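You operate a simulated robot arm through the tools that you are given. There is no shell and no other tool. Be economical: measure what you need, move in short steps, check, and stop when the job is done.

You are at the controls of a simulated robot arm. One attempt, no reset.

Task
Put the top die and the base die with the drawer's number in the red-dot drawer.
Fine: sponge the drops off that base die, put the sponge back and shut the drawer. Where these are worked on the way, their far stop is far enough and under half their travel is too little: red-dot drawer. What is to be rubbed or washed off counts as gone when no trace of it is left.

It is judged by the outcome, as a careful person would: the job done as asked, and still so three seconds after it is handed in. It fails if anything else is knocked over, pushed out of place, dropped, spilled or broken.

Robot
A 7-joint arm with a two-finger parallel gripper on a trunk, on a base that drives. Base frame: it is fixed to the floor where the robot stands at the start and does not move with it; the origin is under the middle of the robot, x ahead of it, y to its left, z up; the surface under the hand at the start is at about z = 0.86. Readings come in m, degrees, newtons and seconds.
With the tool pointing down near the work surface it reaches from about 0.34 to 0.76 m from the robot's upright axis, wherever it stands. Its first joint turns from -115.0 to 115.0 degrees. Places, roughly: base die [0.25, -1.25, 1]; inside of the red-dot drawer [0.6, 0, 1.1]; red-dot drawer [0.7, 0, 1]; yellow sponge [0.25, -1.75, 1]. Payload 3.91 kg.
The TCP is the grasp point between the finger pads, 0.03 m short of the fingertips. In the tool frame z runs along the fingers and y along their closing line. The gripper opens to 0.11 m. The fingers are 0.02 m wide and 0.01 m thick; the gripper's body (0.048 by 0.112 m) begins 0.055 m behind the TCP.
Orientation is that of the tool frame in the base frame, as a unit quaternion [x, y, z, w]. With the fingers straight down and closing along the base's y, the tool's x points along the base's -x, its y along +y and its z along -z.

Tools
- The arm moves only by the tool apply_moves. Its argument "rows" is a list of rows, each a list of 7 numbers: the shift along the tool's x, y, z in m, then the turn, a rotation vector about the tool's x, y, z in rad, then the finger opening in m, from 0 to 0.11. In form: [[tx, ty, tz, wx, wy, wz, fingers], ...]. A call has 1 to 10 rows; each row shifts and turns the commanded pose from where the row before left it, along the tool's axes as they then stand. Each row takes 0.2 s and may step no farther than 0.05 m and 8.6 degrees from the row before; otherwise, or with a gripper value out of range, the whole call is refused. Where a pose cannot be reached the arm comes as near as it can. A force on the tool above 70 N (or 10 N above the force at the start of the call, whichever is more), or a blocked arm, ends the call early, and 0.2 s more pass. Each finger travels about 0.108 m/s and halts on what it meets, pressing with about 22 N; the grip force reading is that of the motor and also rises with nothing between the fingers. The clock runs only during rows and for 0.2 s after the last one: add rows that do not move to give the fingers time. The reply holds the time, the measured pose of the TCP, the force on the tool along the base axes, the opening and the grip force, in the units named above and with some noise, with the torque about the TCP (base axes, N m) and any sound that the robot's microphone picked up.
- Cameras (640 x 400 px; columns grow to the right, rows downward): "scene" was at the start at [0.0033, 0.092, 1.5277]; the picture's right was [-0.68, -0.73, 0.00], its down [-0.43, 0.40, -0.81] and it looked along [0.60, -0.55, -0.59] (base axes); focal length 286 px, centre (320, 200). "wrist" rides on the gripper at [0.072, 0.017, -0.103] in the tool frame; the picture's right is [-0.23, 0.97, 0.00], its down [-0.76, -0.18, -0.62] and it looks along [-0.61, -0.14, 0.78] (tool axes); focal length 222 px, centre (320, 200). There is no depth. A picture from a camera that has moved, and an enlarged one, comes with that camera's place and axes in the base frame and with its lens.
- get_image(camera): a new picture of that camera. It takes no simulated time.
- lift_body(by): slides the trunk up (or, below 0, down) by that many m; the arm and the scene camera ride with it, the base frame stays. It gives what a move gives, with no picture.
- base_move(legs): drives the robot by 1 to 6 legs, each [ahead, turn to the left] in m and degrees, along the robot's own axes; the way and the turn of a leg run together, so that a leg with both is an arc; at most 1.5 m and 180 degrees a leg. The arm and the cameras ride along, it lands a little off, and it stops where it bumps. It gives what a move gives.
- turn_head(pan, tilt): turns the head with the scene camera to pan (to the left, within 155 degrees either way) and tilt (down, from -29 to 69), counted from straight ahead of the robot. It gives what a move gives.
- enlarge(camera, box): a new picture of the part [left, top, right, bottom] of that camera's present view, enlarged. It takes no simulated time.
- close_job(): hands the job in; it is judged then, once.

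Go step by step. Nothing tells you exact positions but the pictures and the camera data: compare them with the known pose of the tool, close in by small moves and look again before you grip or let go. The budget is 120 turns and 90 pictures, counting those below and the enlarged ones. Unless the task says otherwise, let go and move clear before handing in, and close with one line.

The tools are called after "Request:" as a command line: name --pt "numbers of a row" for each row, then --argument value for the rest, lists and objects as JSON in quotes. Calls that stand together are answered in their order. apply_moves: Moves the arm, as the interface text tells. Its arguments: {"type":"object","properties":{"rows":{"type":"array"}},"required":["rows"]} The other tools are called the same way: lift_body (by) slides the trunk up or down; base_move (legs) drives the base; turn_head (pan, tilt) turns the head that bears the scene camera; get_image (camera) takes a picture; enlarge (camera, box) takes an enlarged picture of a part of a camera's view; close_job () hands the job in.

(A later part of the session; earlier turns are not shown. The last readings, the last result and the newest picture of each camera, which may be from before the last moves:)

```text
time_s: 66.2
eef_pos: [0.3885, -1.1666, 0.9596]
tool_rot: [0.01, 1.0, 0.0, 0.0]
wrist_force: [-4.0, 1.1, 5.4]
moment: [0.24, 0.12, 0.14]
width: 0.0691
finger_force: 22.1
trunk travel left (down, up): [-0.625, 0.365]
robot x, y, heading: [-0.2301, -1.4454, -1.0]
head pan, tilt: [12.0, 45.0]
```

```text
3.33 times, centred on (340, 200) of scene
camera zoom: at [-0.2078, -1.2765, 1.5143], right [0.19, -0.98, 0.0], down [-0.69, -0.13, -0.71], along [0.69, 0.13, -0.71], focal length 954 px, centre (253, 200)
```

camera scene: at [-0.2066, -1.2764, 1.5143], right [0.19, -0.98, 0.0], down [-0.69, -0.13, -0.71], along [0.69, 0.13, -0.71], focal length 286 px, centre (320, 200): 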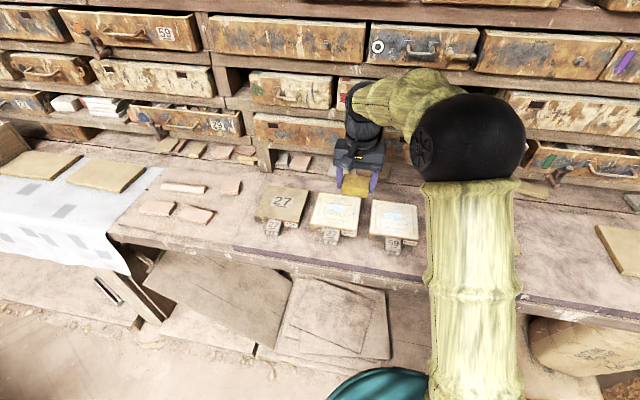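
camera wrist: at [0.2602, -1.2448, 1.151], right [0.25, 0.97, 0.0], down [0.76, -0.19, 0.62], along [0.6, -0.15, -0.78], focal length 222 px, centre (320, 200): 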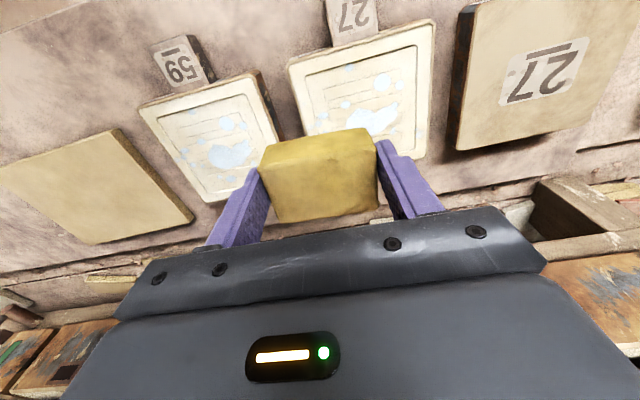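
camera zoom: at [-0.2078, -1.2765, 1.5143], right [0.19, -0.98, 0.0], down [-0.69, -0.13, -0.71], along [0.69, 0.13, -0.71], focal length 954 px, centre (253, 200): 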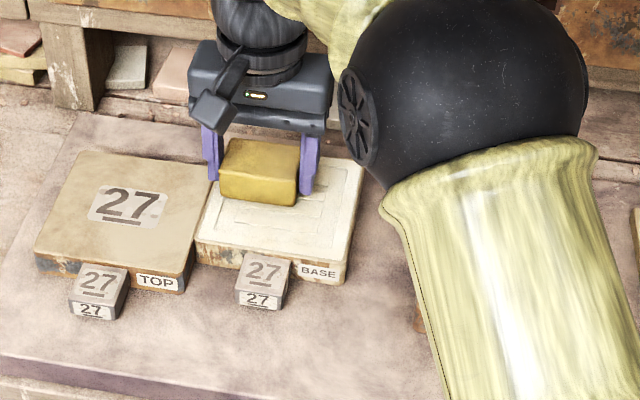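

Clean so far; I finish toward the back, then lift and inspect.

Request:
apply_moves --pt "-0.012 0 -0.0001 0 0 0 0.04" --pt "-0.012 0 -0.0001 0 0 0 0.04" --pt "-0.01 0 0 0 0 0 0.04" --pt "0 0 -0.04 0 0 0 0.04" --pt "0 0 -0.05 0 0 0 0.04" --pt "0 -0.045 0 0 0 0 0.04" --pt "0 -0.045 0 0 0 0 0.04" --pt "0 -0.045 0 0 0 0 0.04" --pt "0 -0.045 0 0 0 0 0.04" --pt "0 0 0 0 0 0 0.04"

Request:
enlarge --camera "scene" --box '[270, 150, 420, 250]'

Request:
enlarge --camera "wrist" --box '[320, 0, 640, 200]'

```text
time_s: 68.4
eef_pos: [0.4192, -1.3468, 1.0486]
tool_rot: [0.008, 1.0, 0.0, 0.001]
wrist_force: [0.5, -0.4, 0.0]
moment: [0.01, 0.0, 0.03]
width: 0.0692
finger_force: 22.2
trunk travel left (down, up): [-0.625, 0.365]
robot x, y, heading: [-0.2271, -1.444, -1.1]
head pan, tilt: [12.0, 45.0]
```

```text
4.00 times, centred on (345, 200) of scene
camera zoom: at [-0.2066, -1.2762, 1.5142], right [0.19, -0.98, 0.0], down [-0.69, -0.13, -0.71], along [0.69, 0.13, -0.71], focal length 1145 px, centre (220, 200)
```

zoom: 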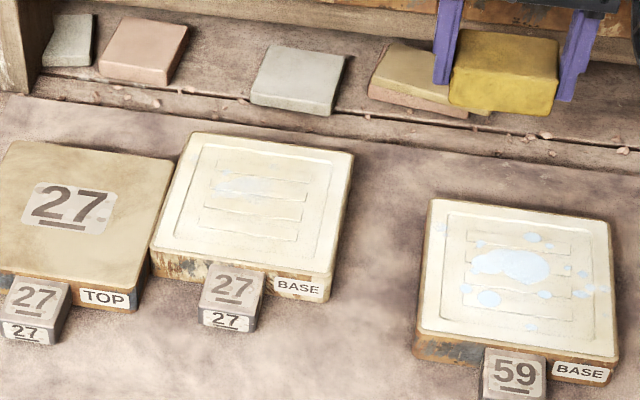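

```text
2.00 times, centred on (480, 100) of wrist
camera zoom: at [0.3462, -1.3302, 1.152], right [0.25, 0.97, 0.0], down [0.76, -0.19, 0.62], along [0.6, -0.15, -0.78], focal length 444 px, centre (0, 400)
```

zoom: 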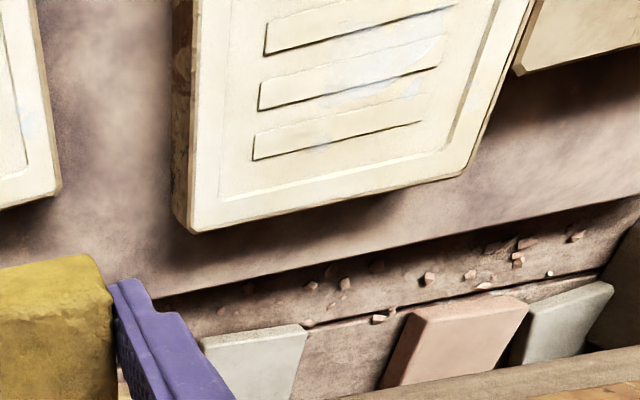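

A faint residue remains in the middle of the die. I go back and make more light strokes there.

Request:
apply_moves --pt "0.0155 0.042 0 0 0 0 0.04" --pt "0.0155 0.042 0 0 0 0 0.04" --pt "0.0155 0.042 0 0 0 0 0.04" --pt "0.0155 0.042 0 0 0 0 0.04" --pt "0 0 0.04 0 0 0 0.04" --pt "0 0 0.04 0 0 0 0.04" --pt "0 0 0.0085 0 0 0 0.04" --pt "0 0 0 0 0 0 0.04"

Request:
apply_moves --pt "0 0 0.0008 0 0 0 0.04" --pt "0 0 0 0 0 0 0.04"

```text
time_s: 70.2
eef_pos: [0.3615, -1.1784, 0.9601]
tool_rot: [0.01, 1.0, -0.001, 0.0]
wrist_force: [-0.4, -0.9, -0.6]
moment: [-0.01, 0.01, 0.0]
width: 0.0689
finger_force: 22.2
trunk travel left (down, up): [-0.625, 0.365]
robot x, y, heading: [-0.2279, -1.4438, -1.1]
head pan, tilt: [12.0, 45.0]
```

```text
time_s: 70.8
eef_pos: [0.3601, -1.1782, 0.9605]
tool_rot: [0.01, 1.0, 0.0, 0.0]
wrist_force: [-0.6, 0.0, 0.6]
moment: [0.04, -0.01, 0.02]
width: 0.0689
finger_force: 21.8
trunk travel left (down, up): [-0.625, 0.365]
robot x, y, heading: [-0.2295, -1.4423, -1.1]
head pan, tilt: [12.0, 45.0]
```

Request:
apply_moves --pt "0 0 0.0004 0 0 0 0.04" --pt "-0.012 0 0 0 0 0 0.04" --pt "-0.012 0 0 0 0 0 0.04" --pt "-0.012 0 0 0 0 0 0.04" --pt "-0.012 0 0 0 0 0 0.04" --pt "0.012 0 0 0 0 0 0.04" --pt "0.012 0 0 0 0 0 0.04" --pt "0.012 0 0 0 0 0 0.04" --pt "0 0 0 0 0 0 0.04"

Request:
enlarge --camera "scene" --box '[270, 150, 420, 250]'

```text
time_s: 72.8
eef_pos: [0.3717, -1.1794, 0.9588]
tool_rot: [0.01, 1.0, 0.0, 0.0]
wrist_force: [1.4, -0.5, 4.2]
moment: [0.09, -0.09, -0.07]
width: 0.0691
finger_force: 22.2
trunk travel left (down, up): [-0.625, 0.365]
robot x, y, heading: [-0.2288, -1.4423, -1.5]
head pan, tilt: [12.0, 45.0]
```

```text
4.00 times, centred on (345, 200) of scene
camera zoom: at [-0.207, -1.2766, 1.5143], right [0.19, -0.98, 0.0], down [-0.69, -0.13, -0.71], along [0.69, 0.13, -0.71], focal length 1145 px, centre (220, 200)
```

zoom: 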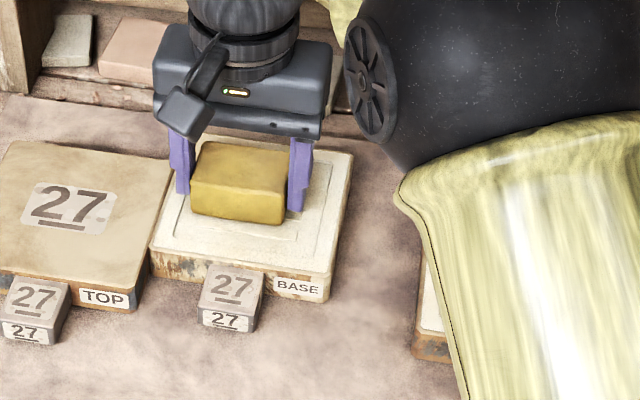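

Request:
apply_moves --pt "-0.013 0 0 0 0 0 0.04" --pt "-0.013 0 0 0 0 0 0.04" --pt "-0.013 0 0 0 0 0 0.04" --pt "0.013 0 0 0 0 0 0.04" --pt "0.013 0 0 0 0 0 0.04" --pt "0.013 0 0 0 0 0 0.04" --pt "0.01 0 0 0 0 0 0.04" --pt "0 0 -0.006 0 0 0 0.04" --pt "0 -0.03 0 0 0 0 0.04" --pt "0 0 0.0058 0 0 0 0.04"

Request:
apply_moves --pt "-0.013 0 0 0 0 0 0.04" --pt "-0.013 0 0 0 0 0 0.04" --pt "-0.013 0 0 0 0 0 0.04" --pt "-0.013 0 0 0 0 0 0.04" --pt "0.013 0 0 0 0 0 0.04" --pt "0.013 0 0 0 0 0 0.04" --pt "0.013 0 0 0 0 0 0.04" --pt "0.013 0 0 0 0 0 0.04" --pt "0 0 0 0 0 0 0.04"

Request:
apply_moves --pt "0 0 -0.04 0 0 0 0.04" --pt "0 0 -0.05 0 0 0 0.04" --pt "0 -0.045 0 0 0 0 0.04" --pt "0 -0.045 0 0 0 0 0.04" --pt "0 -0.045 0 0 0 0 0.04" --pt "0 -0.045 0 0 0 0 0.04" --pt "0 0 0 0 0 0 0.04"

Request:
enlarge --camera "scene" --box '[300, 175, 370, 225]'

Request:
enlarge --camera "wrist" --box '[320, 0, 640, 200]'

```text
time_s: 75.0
eef_pos: [0.3618, -1.21, 0.9588]
tool_rot: [0.009, 1.0, 0.0, 0.0]
wrist_force: [0.5, 0.1, 0.3]
moment: [-0.01, -0.03, 0.03]
width: 0.0688
finger_force: 21.8
trunk travel left (down, up): [-0.625, 0.365]
robot x, y, heading: [-0.2303, -1.4443, -1.2]
head pan, tilt: [12.0, 45.0]
```

```text
time_s: 77.0
eef_pos: [0.3616, -1.2086, 0.9588]
tool_rot: [0.009, 1.0, 0.0, 0.001]
wrist_force: [-1.9, 0.0, 0.4]
moment: [0.07, 0.06, 0.02]
width: 0.0688
finger_force: 22.2
trunk travel left (down, up): [-0.625, 0.365]
robot x, y, heading: [-0.2268, -1.4456, -1.2]
head pan, tilt: [12.0, 45.0]
```

```text
time_s: 78.6
eef_pos: [0.3563, -1.3892, 1.0493]
tool_rot: [0.009, 1.0, 0.001, 0.001]
wrist_force: [0.1, -1.1, 0.0]
moment: [0.0, -0.02, -0.01]
width: 0.0692
finger_force: 21.6
trunk travel left (down, up): [-0.625, 0.365]
robot x, y, heading: [-0.2318, -1.4449, -1.2]
head pan, tilt: [12.0, 45.0]
```

```text
8.00 times, centred on (335, 200) of scene
camera zoom: at [-0.2067, -1.2763, 1.5143], right [0.19, -0.98, 0.0], down [-0.69, -0.13, -0.71], along [0.69, 0.13, -0.71], focal length 2291 px, centre (200, 200)
```

zoom: 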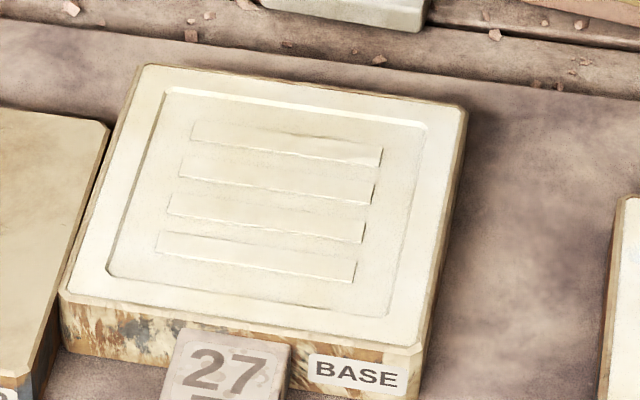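

```text
2.00 times, centred on (480, 100) of wrist
camera zoom: at [0.284, -1.3716, 1.1523], right [0.25, 0.97, 0.0], down [0.76, -0.19, 0.62], along [0.6, -0.15, -0.78], focal length 444 px, centre (0, 400)
```

zoom: 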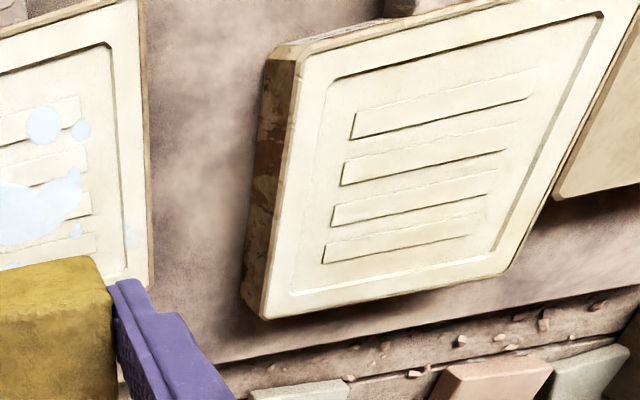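

The base die is spotless. I return the sponge to its place.

Request:
apply_moves --pt "0.0075 -0.041 0 0 0 0 0.04" --pt "0.0075 -0.041 0 0 0 0 0.04" --pt "0.0075 -0.041 0 0 0 0 0.04" --pt "0.0075 -0.041 0 0 0 0 0.04" --pt "0.0075 -0.041 0 0 0 0 0.04" --pt "0.0075 -0.041 0 0 0 0 0.04" --pt "0.0075 -0.041 0 0 0 0 0.04" --pt "0.0075 -0.041 0 0 0 0 0.04" --pt "0.0075 -0.041 0 0 0 0 0.04" --pt "0.0075 -0.041 0 0 0 0 0.04"

Request:
apply_moves --pt "0 0 0.04 0 0 0 0.04" --pt "0 0 0.04 0 0 0 0.04" --pt "0 0 0.03 0 0 0 0.04" --pt "0 0 0 0 0 0 0.04"

```text
time_s: 80.8
eef_pos: [0.2741, -1.7973, 1.0503]
tool_rot: [0.009, 1.0, 0.0, 0.0]
wrist_force: [-0.8, 0.1, -1.4]
moment: [0.02, 0.01, 0.01]
width: 0.0688
finger_force: 22.1
trunk travel left (down, up): [-0.625, 0.365]
robot x, y, heading: [-0.2281, -1.4457, -1.0]
head pan, tilt: [12.0, 45.0]
```

```text
time_s: 81.8
eef_pos: [0.2752, -1.797, 0.9381]
tool_rot: [0.01, 1.0, 0.0, 0.0]
wrist_force: [-0.4, 0.6, -0.7]
moment: [0.03, 0.01, 0.03]
width: 0.0691
finger_force: 22.5
trunk travel left (down, up): [-0.625, 0.365]
robot x, y, heading: [-0.2304, -1.445, -1.1]
head pan, tilt: [12.0, 45.0]
```

Request:
apply_moves --pt "0 0 0.003 0 0 0 0.04" --pt "0 0 0.003 0 0 0 0.04" --pt "0 0 0 0 0 0 0.04"

```text
time_s: 82.6
eef_pos: [0.2751, -1.7974, 0.9329]
tool_rot: [0.01, 1.0, 0.0, 0.0]
wrist_force: [-0.7, 0.2, -0.8]
moment: [-0.02, -0.01, -0.02]
width: 0.069
finger_force: 21.9
trunk travel left (down, up): [-0.625, 0.365]
robot x, y, heading: [-0.2283, -1.4426, -1.3]
head pan, tilt: [12.0, 45.0]
```

Request:
apply_moves --pt "0 0 0.002 0 0 0 0.04" --pt "0 0 0 0 0 0 0.04"

```text
time_s: 83.2
eef_pos: [0.2749, -1.7984, 0.9314]
tool_rot: [0.009, 1.0, 0.0, 0.001]
wrist_force: [-0.1, 0.3, -0.4]
moment: [-0.01, 0.02, -0.01]
width: 0.0691
finger_force: 22.2
trunk travel left (down, up): [-0.625, 0.365]
robot x, y, heading: [-0.2268, -1.4434, -0.7]
head pan, tilt: [12.0, 45.0]
```

Request:
apply_moves --pt "0 0 0.0015 0 0 0 0.04" --pt "0 0 0 0 0 0 0.04"

```text
time_s: 83.8
eef_pos: [0.274, -1.7968, 0.9305]
tool_rot: [0.009, 1.0, 0.001, 0.0]
wrist_force: [0.2, 0.5, -1.1]
moment: [-0.04, -0.01, 0.0]
width: 0.0689
finger_force: 22.2
trunk travel left (down, up): [-0.625, 0.365]
robot x, y, heading: [-0.2273, -1.4432, -1.1]
head pan, tilt: [12.0, 45.0]
```

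Request:
apply_moves --pt "0 0 0.0015 0 0 0 0.04" --pt "0 0 0.0015 0 0 0 0.04" --pt "0 0 0 0 0 0 0.04"

```text
time_s: 84.6
eef_pos: [0.2739, -1.7975, 0.9289]
tool_rot: [0.009, 1.0, -0.001, 0.001]
wrist_force: [1.5, -1.0, 14.3]
moment: [0.5, 0.0, -0.01]
width: 0.0692
finger_force: 22.7
trunk travel left (down, up): [-0.625, 0.365]
robot x, y, heading: [-0.2265, -1.446, -1.1]
head pan, tilt: [12.0, 45.0]
```

Sponge is on the bench; I release, rise and check.

Request:
apply_moves --pt "0 0 -0.0015 0 0 0 0.04" --pt "0 0 0 0 0 0 0.075" --pt "0 0 0 0 0 0 0.1" --pt "0 0 0 0 0 0 0.11" --pt "0 0 -0.03 0 0 0 0.11" --pt "0 0 -0.04 0 0 0 0.11" --pt "0 0 -0.04 0 0 0 0.11" --pt "0 0 -0.04 0 0 0 0.11" --pt "0 0 0 0 0 0 0.11"

Request:
get_image --camera "wrist"

```text
time_s: 86.6
eef_pos: [0.2746, -1.7976, 1.0787]
tool_rot: [0.01, 1.0, 0.0, 0.0]
wrist_force: [0.5, 0.1, 0.5]
moment: [0.02, 0.01, 0.02]
width: 0.1103
finger_force: 0.2
trunk travel left (down, up): [-0.625, 0.365]
robot x, y, heading: [-0.2267, -1.4449, -1.0]
head pan, tilt: [12.0, 45.0]
```

```text
48 pictures are left
camera wrist: at [0.2007, -1.78, 1.182], right [0.25, 0.97, 0.0], down [0.76, -0.19, 0.62], along [0.6, -0.15, -0.78], focal length 222 px, centre (320, 200)
```

wrist: 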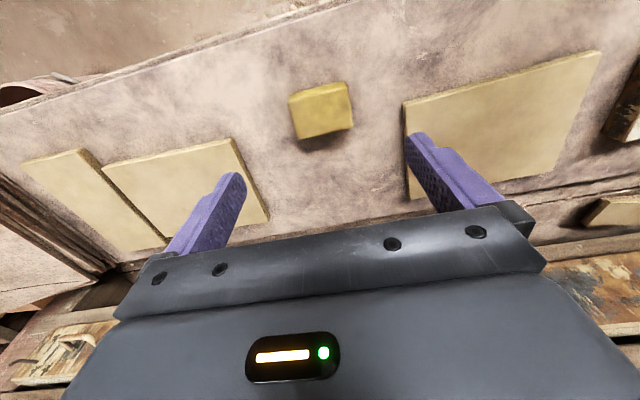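

Sponge is back. Now I tuck the arm up and drive back to the drawer.

Request:
apply_moves --pt "0.015 0.032 -0.031 0 0 0 0.11" --pt "0.015 0.032 -0.031 0 0 0 0.11" --pt "0.015 0.032 -0.031 0 0 0 0.11" --pt "0.015 0.032 -0.031 0 0 0 0.11" --pt "0.015 0.032 -0.031 0 0 0 0.11" --pt "0.015 0.032 -0.031 0 0 0 0.11" --pt "0.015 0.032 -0.031 0 0 0 0.11" --pt "0.015 0.032 -0.031 0 0 0 0.11"

Request:
base_move --legs '[[0, 91], [1.4, 0], [0, -90], [0.1, 0]]'

Request:
turn_head --pan 5 --tilt 42

Request:
get_image --camera "scene"

Request:
get_image --camera "wrist"

```text
time_s: 88.4
eef_pos: [0.1597, -1.5386, 1.3276]
tool_rot: [0.01, 1.0, 0.0, 0.0]
wrist_force: [0.2, 0.2, 0.7]
moment: [0.0, 0.0, 0.0]
width: 0.1097
finger_force: 0.2
trunk travel left (down, up): [-0.625, 0.365]
robot x, y, heading: [-0.2299, -1.4389, -1.3]
head pan, tilt: [12.0, 45.0]
```

```text
time_s: 108.5
eef_pos: [0.2402, -0.1286, 1.3287]
tool_rot: [-0.011, 1.0, 0.0, 0.0]
wrist_force: [0.1, -0.5, 0.0]
moment: [0.02, 0.07, -0.01]
width: 0.1097
finger_force: 0.1
trunk travel left (down, up): [-0.625, 0.365]
robot x, y, heading: [-0.1537, -0.0481, 1.5]
head pan, tilt: [12.0, 45.0]
```

```text
time_s: 109.2
eef_pos: [0.2398, -0.1267, 1.3278]
tool_rot: [-0.011, 1.0, 0.0, 0.0]
wrist_force: [0.0, 0.6, -0.3]
moment: [-0.01, -0.02, 0.01]
width: 0.1099
finger_force: 0.0
trunk travel left (down, up): [-0.625, 0.365]
robot x, y, heading: [-0.1546, -0.045, 1.7]
head pan, tilt: [5.0, 42.0]
```

```text
47 pictures are left
camera scene: at [-0.1342, 0.1111, 1.5186], right [0.11, -0.99, 0.0], down [-0.67, -0.08, -0.74], along [0.74, 0.08, -0.67], focal length 286 px, centre (320, 200)
```

scene: 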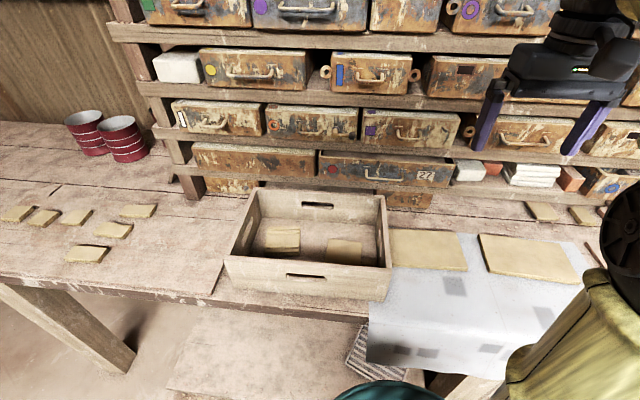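

```text
46 pictures are left
camera wrist: at [0.1656, -0.1134, 1.431], right [0.21, 0.98, 0.0], down [0.77, -0.16, 0.62], along [0.61, -0.13, -0.78], focal length 222 px, centre (320, 200)
```

wrist: 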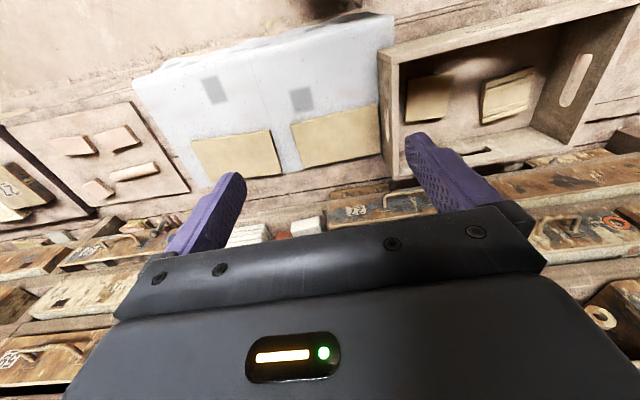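

Request:
enlarge --camera "scene" --box '[220, 130, 480, 300]'

Request:
enlarge --camera "wrist" --box '[300, 130, 560, 270]'

```text
2.35 times, centred on (350, 215) of scene
camera zoom: at [-0.1342, 0.1111, 1.5186], right [0.11, -0.99, 0.0], down [-0.67, -0.08, -0.74], along [0.74, 0.08, -0.67], focal length 674 px, centre (249, 165)
```

zoom: 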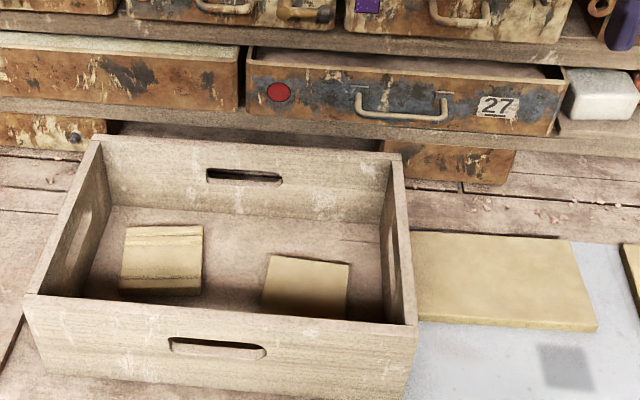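

```text
2.46 times, centred on (430, 200) of wrist
camera zoom: at [0.1656, -0.1134, 1.431], right [0.21, 0.98, 0.0], down [0.77, -0.16, 0.62], along [0.61, -0.13, -0.78], focal length 547 px, centre (49, 200)
```

zoom: 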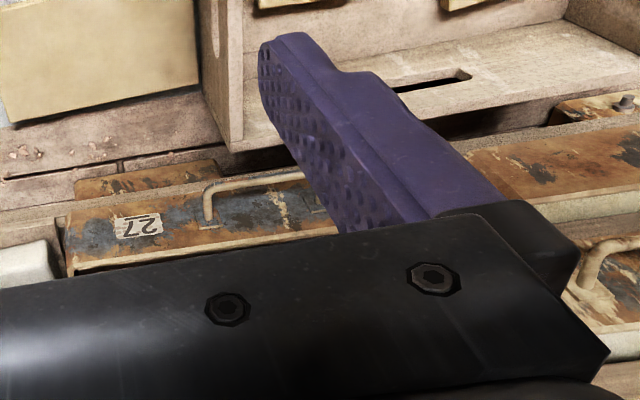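

Drawer handle bar sits near (0.473, 0.006, 1.06), running along y. I'll grip it with the tool pitched 45° and fingers closing in the x–z plane; first I turn the wrist.

Request:
apply_moves --pt "0 0 0 0 0 -0.1407 0.06" --pt "0 0 0 0 0 -0.1407 0.06" --pt "0 0 0 0 0 -0.1407 0.06" --pt "0 0 0 0 0 -0.1407 0.06" --pt "0 0 0 0 0 -0.1407 0.06" --pt "0 0 0 0 0 -0.1407 0.06" --pt "0 0 0 0 0 -0.1407 0.06" --pt "0 0 0 0 0 -0.1407 0.06" --pt "0 0 0 0 0 -0.1407 0.06" --pt "0 0 0 0 0 -0.1407 0.06"

Request:
apply_moves --pt "0 0 0 0 0 -0.1407 0.06" --pt "0 0 0 0.131 0 0 0.06" --pt "0 0 0 0.131 0 0 0.06" --pt "0 0 0 0.131 0 0 0.06" --pt "0 0 0 0.131 0 0 0.06" --pt "0 0 0 0.131 0 0 0.06" --pt "0 0 0 0.131 0 0 0.06" --pt "0 0 0 0 0 0 0.06"

```text
time_s: 111.4
eef_pos: [0.2396, -0.1277, 1.3288]
tool_rot: [-0.656, 0.755, 0.0, 0.0]
wrist_force: [-0.1, 0.0, -0.1]
moment: [0.05, 0.0, -0.01]
width: 0.06
finger_force: 0.1
trunk travel left (down, up): [-0.625, 0.365]
robot x, y, heading: [-0.1561, -0.0509, 1.5]
head pan, tilt: [5.0, 42.0]
```

```text
time_s: 113.2
eef_pos: [0.2402, -0.127, 1.3278]
tool_rot: [-0.669, 0.67, -0.228, 0.228]
wrist_force: [-0.3, -0.6, 0.7]
moment: [-0.01, 0.03, -0.01]
width: 0.0597
finger_force: 0.1
out of reach, approached as far as the arm can: row 7
trunk travel left (down, up): [-0.625, 0.365]
robot x, y, heading: [-0.1561, -0.0456, 1.5]
head pan, tilt: [5.0, 42.0]
```

Request:
apply_moves --pt "-0.022 -0.001 0.04 0 0 0 0.06" --pt "-0.022 -0.001 0.04 0 0 0 0.06" --pt "-0.022 -0.001 0.04 0 0 0 0.06" --pt "-0.022 -0.001 0.04 0 0 0 0.06" --pt "-0.022 -0.001 0.04 0 0 0 0.06" --pt "-0.022 -0.001 0.03 0 0 0 0.05" --pt "0 0 0 0 0 0 0.05"

Request:
get_image --camera "wrist"

Request:
get_image --camera "scene"

```text
time_s: 114.8
eef_pos: [0.3859, 0.0022, 1.149]
tool_rot: [-0.67, 0.67, -0.228, 0.227]
wrist_force: [0.1, 0.4, -0.9]
moment: [0.0, 0.01, 0.02]
width: 0.0501
finger_force: 0.1
trunk travel left (down, up): [-0.625, 0.365]
robot x, y, heading: [-0.1521, -0.051, 1.4]
head pan, tilt: [5.0, 42.0]
```

```text
43 pictures are left
camera wrist: at [0.3075, -0.0706, 1.2208], right [-0.77, 0.23, -0.59], down [-0.24, 0.76, 0.6], along [0.59, 0.61, -0.53], focal length 222 px, centre (320, 200)
```

wrist: 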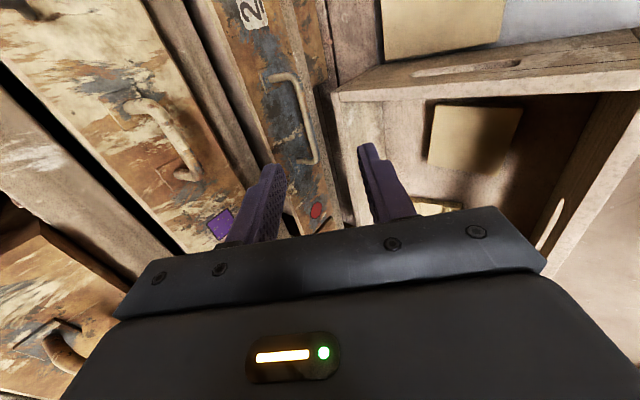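

```text
42 pictures are left
camera scene: at [-0.1343, 0.111, 1.5186], right [0.11, -0.99, 0.0], down [-0.66, -0.07, -0.74], along [0.74, 0.08, -0.67], focal length 286 px, centre (320, 200)
```

scene: 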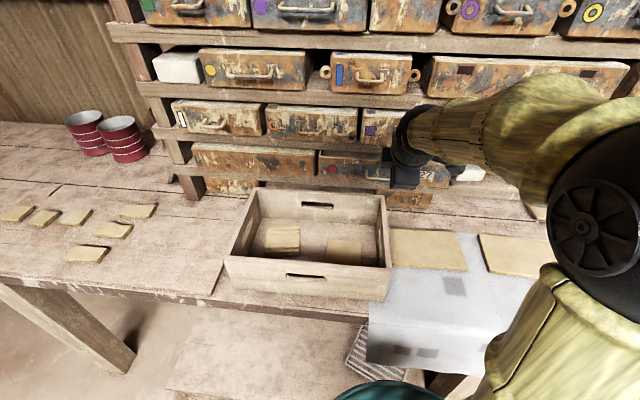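

The handle is nicely framed between the fingers. I tilt a little more and advance part way.

Request:
apply_moves --pt "0 0 0 0.129 0 0 0.05" --pt "-0.002 0 0.03 0 0 0 0.05" --pt "0 0 0.03 0 0 0 0.05" --pt "0 0 0.015 0 0 0 0.045" --pt "0 0 0 0 0 0 0.045"

Request:
get_image --camera "wrist"

```text
time_s: 116.0
eef_pos: [0.4387, 0.0071, 1.0972]
tool_rot: [-0.653, 0.654, -0.27, 0.27]
wrist_force: [0.1, -1.0, -0.1]
moment: [0.05, -0.03, 0.0]
width: 0.045
finger_force: 0.2
trunk travel left (down, up): [-0.625, 0.365]
robot x, y, heading: [-0.1551, -0.0516, 1.7]
head pan, tilt: [5.0, 42.0]
```

```text
41 pictures are left
camera wrist: at [0.3516, -0.0669, 1.1573], right [-0.69, 0.23, -0.69], down [-0.31, 0.76, 0.57], along [0.65, 0.61, -0.45], focal length 222 px, centre (320, 200)
```

wrist: 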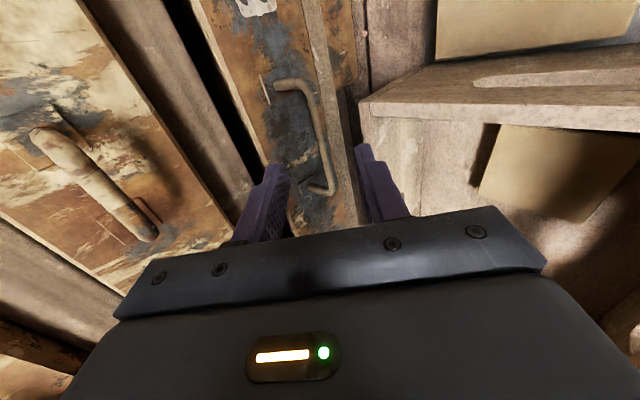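

Request:
apply_moves --pt "0 0.001 0.02 0 0 0 0.045" --pt "0 0 0.018 0 0 0 0.045" --pt "0 0 0 0 0 0 0.03" --pt "0 0 0 0 0 0 0.01" --pt "0 0 0 0 0 0 0.0" --pt "0 0 0 0 0 0 0.0"

Request:
enlarge --camera "wrist" --box '[200, 40, 460, 240]'

```text
time_s: 117.4
eef_pos: [0.4619, 0.0053, 1.0683]
tool_rot: [-0.653, 0.654, -0.27, 0.269]
wrist_force: [-11.1, 0.7, -10.6]
moment: [0.11, 0.36, -0.22]
width: 0.0087
finger_force: 45.3
trunk travel left (down, up): [-0.625, 0.365]
robot x, y, heading: [-0.1561, -0.0437, 1.5]
head pan, tilt: [5.0, 42.0]
```

```text
2.00 times, centred on (330, 140) of wrist
camera zoom: at [0.3767, -0.0669, 1.1289], right [-0.69, 0.23, -0.69], down [-0.31, 0.76, 0.57], along [0.65, 0.61, -0.46], focal length 444 px, centre (300, 320)
```

zoom: 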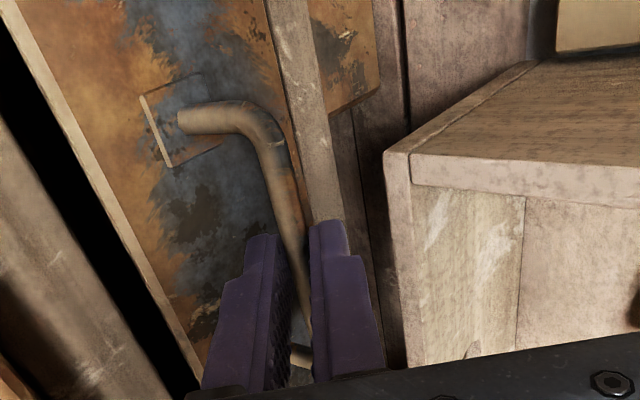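

Handle gripped. I pull the drawer straight toward the robot.

Request:
apply_moves --pt "0 0.0106 -0.0106 0 0 0 0.0" --pt "0 0.0106 -0.0106 0 0 0 0.0" --pt "0 0.0106 -0.0106 0 0 0 0.0" --pt "0 0.0106 -0.0106 0 0 0 0.0" --pt "0 0.0106 -0.0106 0 0 0 0.0" --pt "0 0 0 0 0 0 0.0"

Request:
get_image --camera "scene"

```text
time_s: 118.8
eef_pos: [0.3899, 0.0064, 1.0673]
tool_rot: [-0.654, 0.654, -0.269, 0.27]
wrist_force: [11.9, 0.6, -4.6]
moment: [0.58, -0.13, 0.29]
width: 0.0087
finger_force: 45.0
trunk travel left (down, up): [-0.625, 0.365]
robot x, y, heading: [-0.1525, -0.0456, 1.3]
head pan, tilt: [5.0, 42.0]
```

```text
39 pictures are left
camera scene: at [-0.1318, 0.1111, 1.5186], right [0.11, -0.99, 0.0], down [-0.67, -0.07, -0.74], along [0.74, 0.08, -0.67], focal length 286 px, centre (320, 200)
```

scene: 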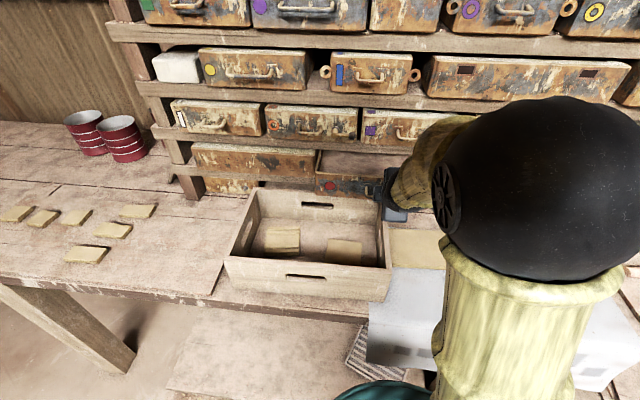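

Request:
apply_moves --pt "0 0.0106 -0.0106 0 0 0 0.0" --pt "0 0.0106 -0.0106 0 0 0 0.0" --pt "0 0.0106 -0.0106 0 0 0 0.0" --pt "0 0.0106 -0.0106 0 0 0 0.0" --pt "0 0.0106 -0.0106 0 0 0 0.0" --pt "0 0 0 0 0 0 0.0"

Request:
enlarge --camera "scene" --box '[220, 120, 480, 300]'

```text
time_s: 120.2
eef_pos: [0.3139, 0.0072, 1.067]
tool_rot: [0.654, -0.654, 0.269, -0.269]
wrist_force: [11.3, 7.4, -1.0]
moment: [1.1, -0.17, 0.7]
width: 0.0085
finger_force: 44.6
trunk travel left (down, up): [-0.625, 0.365]
robot x, y, heading: [-0.1508, -0.0462, 1.4]
head pan, tilt: [5.0, 42.0]
```

```text
2.22 times, centred on (350, 210) of scene
camera zoom: at [-0.1324, 0.112, 1.5185], right [0.11, -0.99, 0.0], down [-0.67, -0.08, -0.74], along [0.74, 0.08, -0.67], focal length 636 px, centre (253, 178)
```

zoom: 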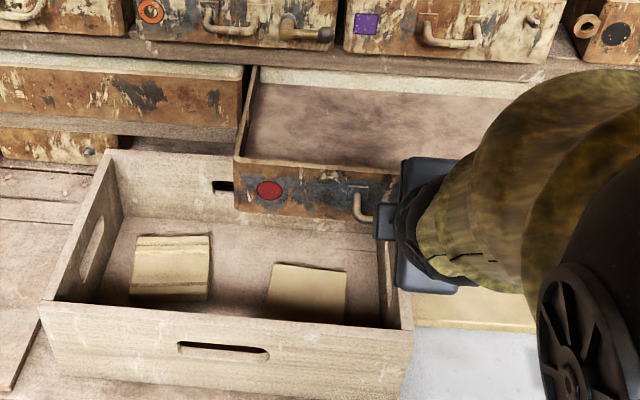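

Request:
apply_moves --pt "0 0.0106 -0.0106 0 0 0 0.0" --pt "0 0.0106 -0.0106 0 0 0 0.0" --pt "0 0.0106 -0.0106 0 0 0 0.0" --pt "0 0.0106 -0.0106 0 0 0 0.0" --pt "0 0 0 0 0 0 0.0"

Request:
enlarge --camera "scene" --box '[220, 120, 480, 300]'

```text
time_s: 121.4
eef_pos: [0.2612, 0.007, 1.0707]
tool_rot: [-0.655, 0.656, -0.266, 0.265]
wrist_force: [-0.3, -0.8, -56.8]
moment: [0.15, 1.07, -0.28]
width: 0.0087
finger_force: 44.9
out of reach, approached as far as the arm can: row 4
trunk travel left (down, up): [-0.625, 0.365]
robot x, y, heading: [-0.1553, -0.0466, 1.4]
head pan, tilt: [5.0, 42.0]
```

```text
2.22 times, centred on (350, 210) of scene
camera zoom: at [-0.1303, 0.1115, 1.5178], right [0.11, -0.99, 0.0], down [-0.67, -0.08, -0.74], along [0.74, 0.08, -0.67], focal length 636 px, centre (253, 178)
```

zoom: 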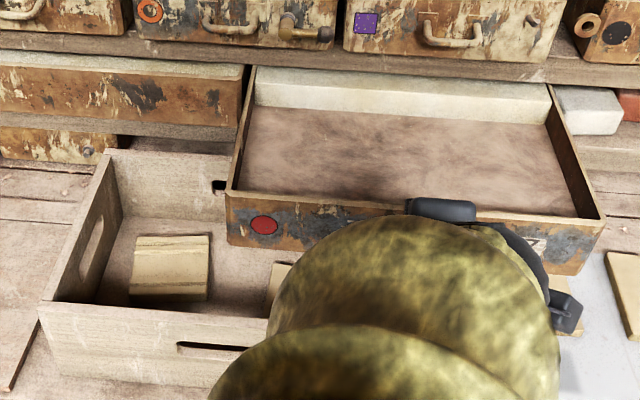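

The drawer is well open (about 0.2 m). I relieve the pull, let go of the handle and retreat.

Request:
apply_moves --pt "0 -0.005 0.005 0 0 0 0.0" --pt "0 0 0 0 0 0 0.0"

Request:
apply_moves --pt "0 0 0 0 0 0 0.02" --pt "0 0 0 0 0 0 0.035" --pt "0 0 0 0 0 0 0.035" --pt "0 0 -0.015 0 0 0 0.035" --pt "0 0 -0.015 0 0 0 0.035" --pt "0 0 0 0 0 0 0.035"

Request:
enlarge --camera "wrist" --box '[200, 40, 460, 240]'

```text
time_s: 122.0
eef_pos: [0.2656, 0.0077, 1.0705]
tool_rot: [-0.654, 0.656, -0.266, 0.265]
wrist_force: [-20.2, -0.2, -55.4]
moment: [0.46, 1.43, 0.37]
width: 0.0089
finger_force: 45.2
trunk travel left (down, up): [-0.625, 0.365]
robot x, y, heading: [-0.1528, -0.0506, 1.3]
head pan, tilt: [5.0, 42.0]
```

```text
time_s: 123.4
eef_pos: [0.2474, 0.0028, 1.0957]
tool_rot: [-0.649, 0.659, -0.269, 0.269]
wrist_force: [0.9, -1.0, 0.0]
moment: [0.01, 0.0, 0.01]
width: 0.0348
finger_force: 0.2
trunk travel left (down, up): [-0.625, 0.365]
robot x, y, heading: [-0.154, -0.0488, 1.4]
head pan, tilt: [5.0, 42.0]
```

```text
2.00 times, centred on (330, 140) of wrist
camera zoom: at [0.161, -0.0696, 1.157], right [-0.69, 0.24, -0.68], down [-0.3, 0.76, 0.57], along [0.66, 0.6, -0.45], focal length 444 px, centre (300, 320)
```

zoom: 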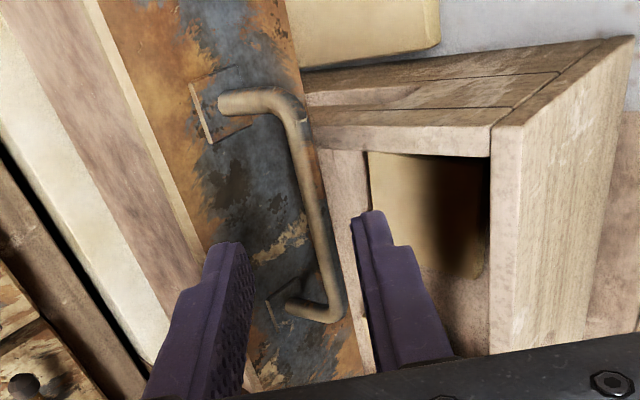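

Request:
apply_moves --pt "0 0 -0.02 0 0 0 0.035" --pt "0 0 -0.015 0 0 0 0.035" --pt "0 -0.025 -0.025 0 0 0 0.035" --pt "0 -0.03 -0.03 0 0 0 0.035" --pt "0 -0.03 -0.03 0 0 0 0.06" --pt "0 -0.03 -0.03 0 0 0 0.06" --pt "0 -0.03 -0.03 0 0 0 0.06" --pt "0 0 0 0 0 0 0.06"

Request:
get_image --camera "scene"

```text
time_s: 125.2
eef_pos: [0.2311, 0.0117, 1.3266]
tool_rot: [0.655, -0.652, 0.27, -0.27]
wrist_force: [0.0, 0.7, -0.3]
moment: [-0.01, 0.0, 0.03]
width: 0.0599
finger_force: 0.1
out of reach, approached as far as the arm can: row 7
trunk travel left (down, up): [-0.625, 0.365]
robot x, y, heading: [-0.1524, -0.0477, 1.5]
head pan, tilt: [5.0, 42.0]
```

```text
35 pictures are left
camera scene: at [-0.1343, 0.1111, 1.5186], right [0.11, -0.99, 0.0], down [-0.66, -0.07, -0.74], along [0.74, 0.08, -0.67], focal length 286 px, centre (320, 200)
```

scene: 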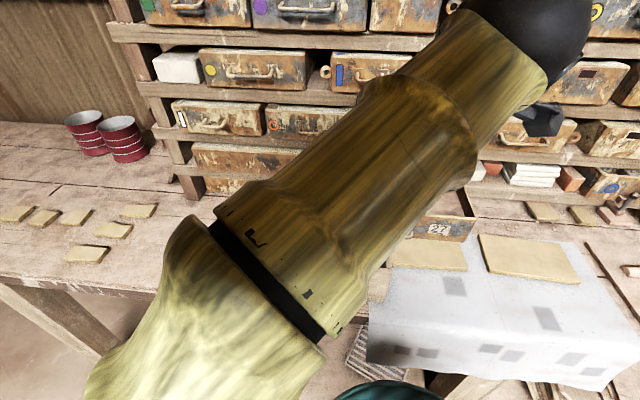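

The arm reconfigured but nothing seems touched. I restore the vertical tool orientation.

Request:
apply_moves --pt "0 0 0 -0.131 0 0 0.06" --pt "0 0 0 -0.131 0 0 0.06" --pt "0 0 0 -0.131 0 0 0.06" --pt "0 0 0 -0.131 0 0 0.06" --pt "0 0 0 -0.131 0 0 0.06" --pt "0 0 0 -0.128 0 0 0.06" --pt "0 0 0 0 0 0 0.06"

Request:
apply_moves --pt "0 0 0 0 0 0.145 0.06" --pt "0 0 0 0 0 0.145 0.06" --pt "0 0 0 0 0 0.145 0.06" --pt "0 0 0 0 0 0.145 0.06" --pt "0 0 0 0 0 0.145 0.06" --pt "0 0 0 0 0 0.145 0.06" --pt "0 0 0 0 0 0.145 0.06" --pt "0 0 0 0 0 0.145 0.06" --pt "0 0 0 0 0 0.145 0.06" --pt "0 0 0 0 0 0.145 0.06"

Request:
apply_moves --pt "0 0 0 0 0 0.12 0.06" --pt "0 0 0 0 0 0 0.06"

Request:
get_image --camera "scene"

```text
time_s: 126.8
eef_pos: [0.2339, 0.0129, 1.3257]
tool_rot: [0.707, -0.707, -0.001, 0.0]
wrist_force: [-0.1, 0.3, 0.5]
moment: [-0.01, -0.03, 0.0]
width: 0.0601
finger_force: 0.1
trunk travel left (down, up): [-0.625, 0.365]
robot x, y, heading: [-0.1542, -0.0504, 1.4]
head pan, tilt: [5.0, 42.0]
```

```text
time_s: 129.0
eef_pos: [0.2331, 0.0115, 1.3253]
tool_rot: [-0.058, 0.998, 0.0, 0.0]
wrist_force: [-0.5, 0.6, 0.5]
moment: [0.01, 0.03, -0.02]
width: 0.06
finger_force: 0.0
trunk travel left (down, up): [-0.625, 0.365]
robot x, y, heading: [-0.1529, -0.0466, 1.5]
head pan, tilt: [5.0, 42.0]
```

```text
time_s: 129.6
eef_pos: [0.233, 0.0128, 1.3252]
tool_rot: [0.001, 1.0, 0.001, 0.0]
wrist_force: [0.2, 0.1, 0.0]
moment: [-0.01, 0.01, 0.0]
width: 0.06
finger_force: 0.0
trunk travel left (down, up): [-0.625, 0.365]
robot x, y, heading: [-0.1505, -0.048, 1.5]
head pan, tilt: [5.0, 42.0]
```

```text
34 pictures are left
camera scene: at [-0.1341, 0.1111, 1.5186], right [0.11, -0.99, 0.0], down [-0.67, -0.07, -0.74], along [0.74, 0.08, -0.67], focal length 286 px, centre (320, 200)
```

scene: 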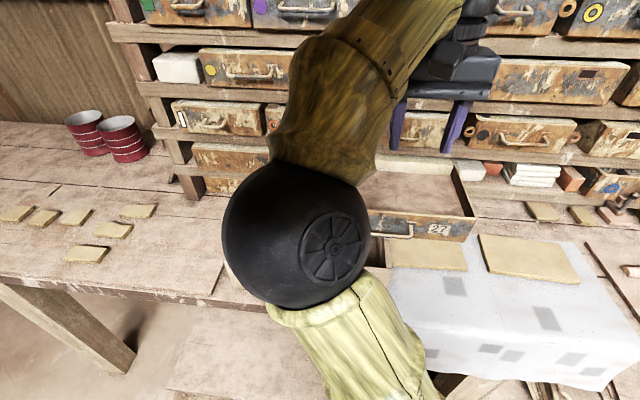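

Drawer stands open. Now I drive back to the dies.

Request:
base_move --legs '[[-0.06, 0], [0, -91.5], [1.05, 0], [0, 90]]'

Request:
turn_head --pan -3 --tilt 50

Request:
get_image --camera "scene"

Request:
get_image --camera "wrist"

```text
time_s: 147.7
eef_pos: [0.1649, -1.0544, 1.3242]
tool_rot: [0.024, 1.0, 0.0, 0.0]
wrist_force: [-0.2, 0.7, -0.9]
moment: [-0.02, 0.01, 0.01]
width: 0.0603
finger_force: 0.0
trunk travel left (down, up): [-0.625, 0.365]
robot x, y, heading: [-0.2176, -1.0971, -1.1]
head pan, tilt: [5.0, 42.0]
```

```text
time_s: 148.4
eef_pos: [0.1652, -1.0537, 1.3256]
tool_rot: [0.024, 1.0, 0.0, 0.0]
wrist_force: [0.8, 0.3, -0.3]
moment: [-0.01, -0.03, -0.01]
width: 0.0598
finger_force: 0.0
trunk travel left (down, up): [-0.625, 0.365]
robot x, y, heading: [-0.2215, -1.0974, -1.4]
head pan, tilt: [-3.0, 50.0]
```

```text
33 pictures are left
camera scene: at [-0.2028, -0.9492, 1.5074], right [-0.07, -1.0, 0.0], down [-0.76, 0.06, -0.64], along [0.64, -0.05, -0.77], focal length 286 px, centre (320, 200)
```

scene: 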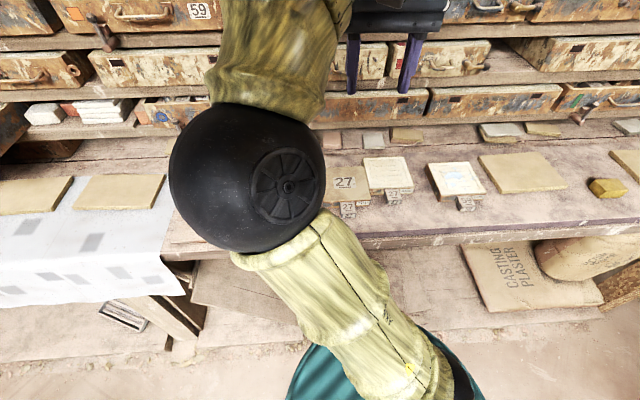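

```text
32 pictures are left
camera wrist: at [0.0924, -1.0345, 1.428], right [0.27, 0.96, 0.0], down [0.75, -0.21, 0.62], along [0.6, -0.17, -0.78], focal length 222 px, centre (320, 200)
```

wrist: 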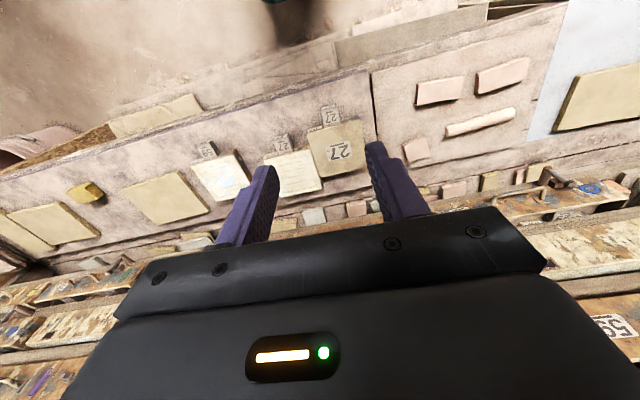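

The TOP die's lug is near (0.256, -1.058). I move above it.

Request:
apply_moves --pt "-0.015 0 0.04 0 0 -0.048 0.07" --pt "-0.015 0 0.045 0 0 0 0.07" --pt "-0.015 0 0.045 0 0 0 0.07" --pt "-0.015 0 0.045 0 0 0 0.07" --pt "-0.015 0 0.045 0 0 0 0.07" --pt "-0.012 0 0.04 0 0 0 0.07" --pt "0 0 0 0 0 0 0.07"

Request:
get_image --camera "wrist"

Request:
enlarge --camera "scene" --box '[270, 130, 430, 230]'

```text
time_s: 150.0
eef_pos: [0.2532, -1.0549, 1.0641]
tool_rot: [-0.001, 1.0, 0.0, -0.001]
wrist_force: [0.1, -0.4, -0.2]
moment: [0.01, -0.04, -0.01]
width: 0.07
finger_force: 0.0
trunk travel left (down, up): [-0.625, 0.365]
robot x, y, heading: [-0.2227, -1.0933, -1.2]
head pan, tilt: [-3.0, 50.0]
```

```text
31 pictures are left
camera wrist: at [0.1789, -1.0388, 1.1667], right [0.23, 0.97, 0.0], down [0.76, -0.18, 0.62], along [0.61, -0.14, -0.78], focal length 222 px, centre (320, 200)
```

wrist: 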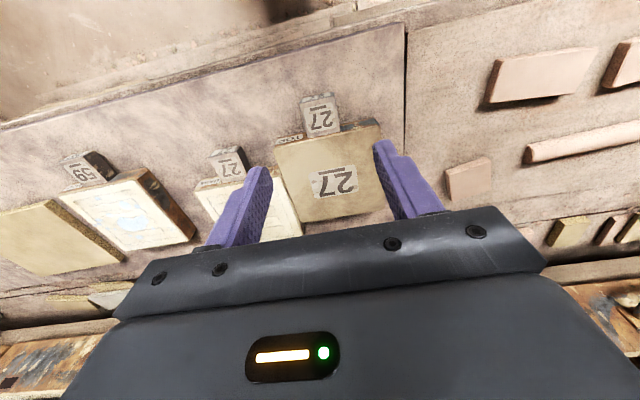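

```text
4.00 times, centred on (350, 180) of scene
camera zoom: at [-0.2027, -0.9492, 1.5074], right [-0.07, -1.0, 0.0], down [-0.76, 0.06, -0.64], along [0.64, -0.05, -0.77], focal length 1145 px, centre (200, 280)
```

zoom: 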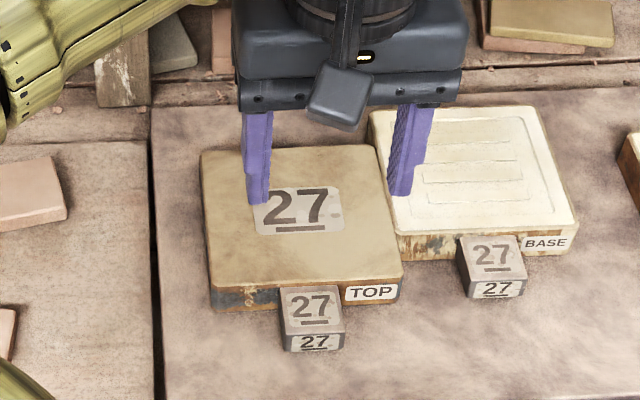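

Request:
apply_moves --pt "-0.009 -0.001 0.04 0 0 0 0.07" --pt "0 0 0.04 0 0 0 0.07" --pt "0 0 0.04 0 0 0 0.07" --pt "0 0 0.01 0 0 0 0.07" --pt "0 0 0 0 0 0 0.07"

Request:
enlarge --camera "wrist" --box '[200, 60, 440, 210]'

Request:
enlarge --camera "scene" --box '[290, 150, 410, 230]'

```text
time_s: 151.2
eef_pos: [0.2628, -1.0546, 0.9343]
tool_rot: [-0.001, 1.0, -0.001, 0.0]
wrist_force: [0.8, -0.1, 0.8]
moment: [-0.01, -0.02, 0.0]
width: 0.0701
finger_force: 0.1
trunk travel left (down, up): [-0.625, 0.365]
robot x, y, heading: [-0.2222, -1.0973, -1.4]
head pan, tilt: [-3.0, 50.0]
```

```text
2.67 times, centred on (320, 135) of wrist
camera zoom: at [0.1877, -1.0395, 1.0375], right [0.23, 0.97, 0.0], down [0.76, -0.18, 0.62], along [0.61, -0.14, -0.78], focal length 592 px, centre (320, 373)
```

zoom: 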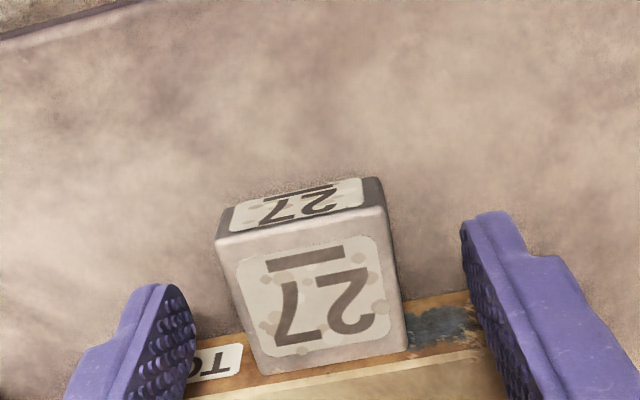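

```text
5.00 times, centred on (350, 190) of scene
camera zoom: at [-0.2028, -0.9492, 1.5074], right [-0.07, -1.0, 0.0], down [-0.76, 0.06, -0.64], along [0.64, -0.05, -0.77], focal length 1432 px, centre (170, 250)
```

zoom: 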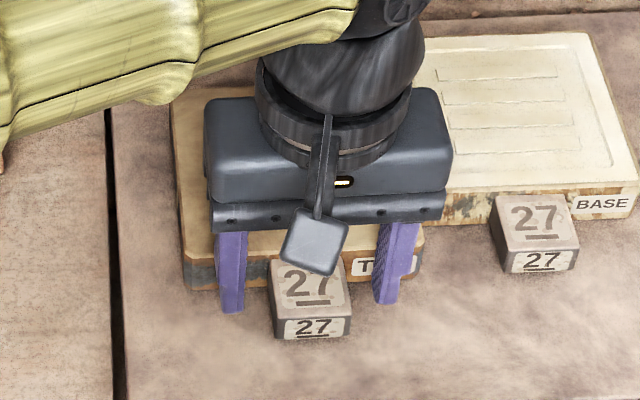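

Request:
apply_moves --pt "0 0 0.011 0 0 0 0.07" --pt "0 0 0 0 0 0 0.05" --pt "0 0 0 0 0 0 0.03" --pt "0 0 0 0 0 0 0.02" --pt "0 0 0 0 0 0 0.02"

Request:
apply_moves --pt "0 0 -0.005 0 0 0 0.02" --pt "0 0 -0.005 0 0 0 0.02" --pt "0 0 -0.01 0 0 0 0.02" --pt "0 0 0 0 0 0 0.02"

Request:
enlarge --camera "scene" --box '[270, 130, 430, 230]'

```text
time_s: 152.4
eef_pos: [0.262, -1.0565, 0.9235]
tool_rot: [0.0, 1.0, 0.0, 0.001]
wrist_force: [0.0, -0.8, 0.2]
moment: [-0.07, -0.39, -0.34]
width: 0.0399
finger_force: 22.0
trunk travel left (down, up): [-0.625, 0.365]
robot x, y, heading: [-0.2215, -1.0983, -1.1]
head pan, tilt: [-3.0, 50.0]
```

```text
time_s: 153.4
eef_pos: [0.2627, -1.0547, 0.9444]
tool_rot: [-0.001, 1.0, 0.0, 0.0]
wrist_force: [0.7, -0.2, -6.6]
moment: [0.02, 0.49, 0.04]
width: 0.0399
finger_force: 22.0
trunk travel left (down, up): [-0.625, 0.365]
robot x, y, heading: [-0.2231, -1.099, -1.2]
head pan, tilt: [-3.0, 50.0]
```

```text
4.00 times, centred on (350, 180) of scene
camera zoom: at [-0.2022, -0.9492, 1.5073], right [-0.07, -1.0, 0.0], down [-0.76, 0.06, -0.64], along [0.64, -0.05, -0.77], focal length 1145 px, centre (200, 280)
```

zoom: 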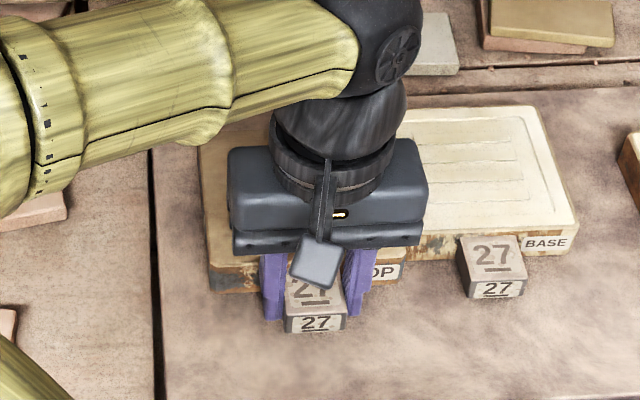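

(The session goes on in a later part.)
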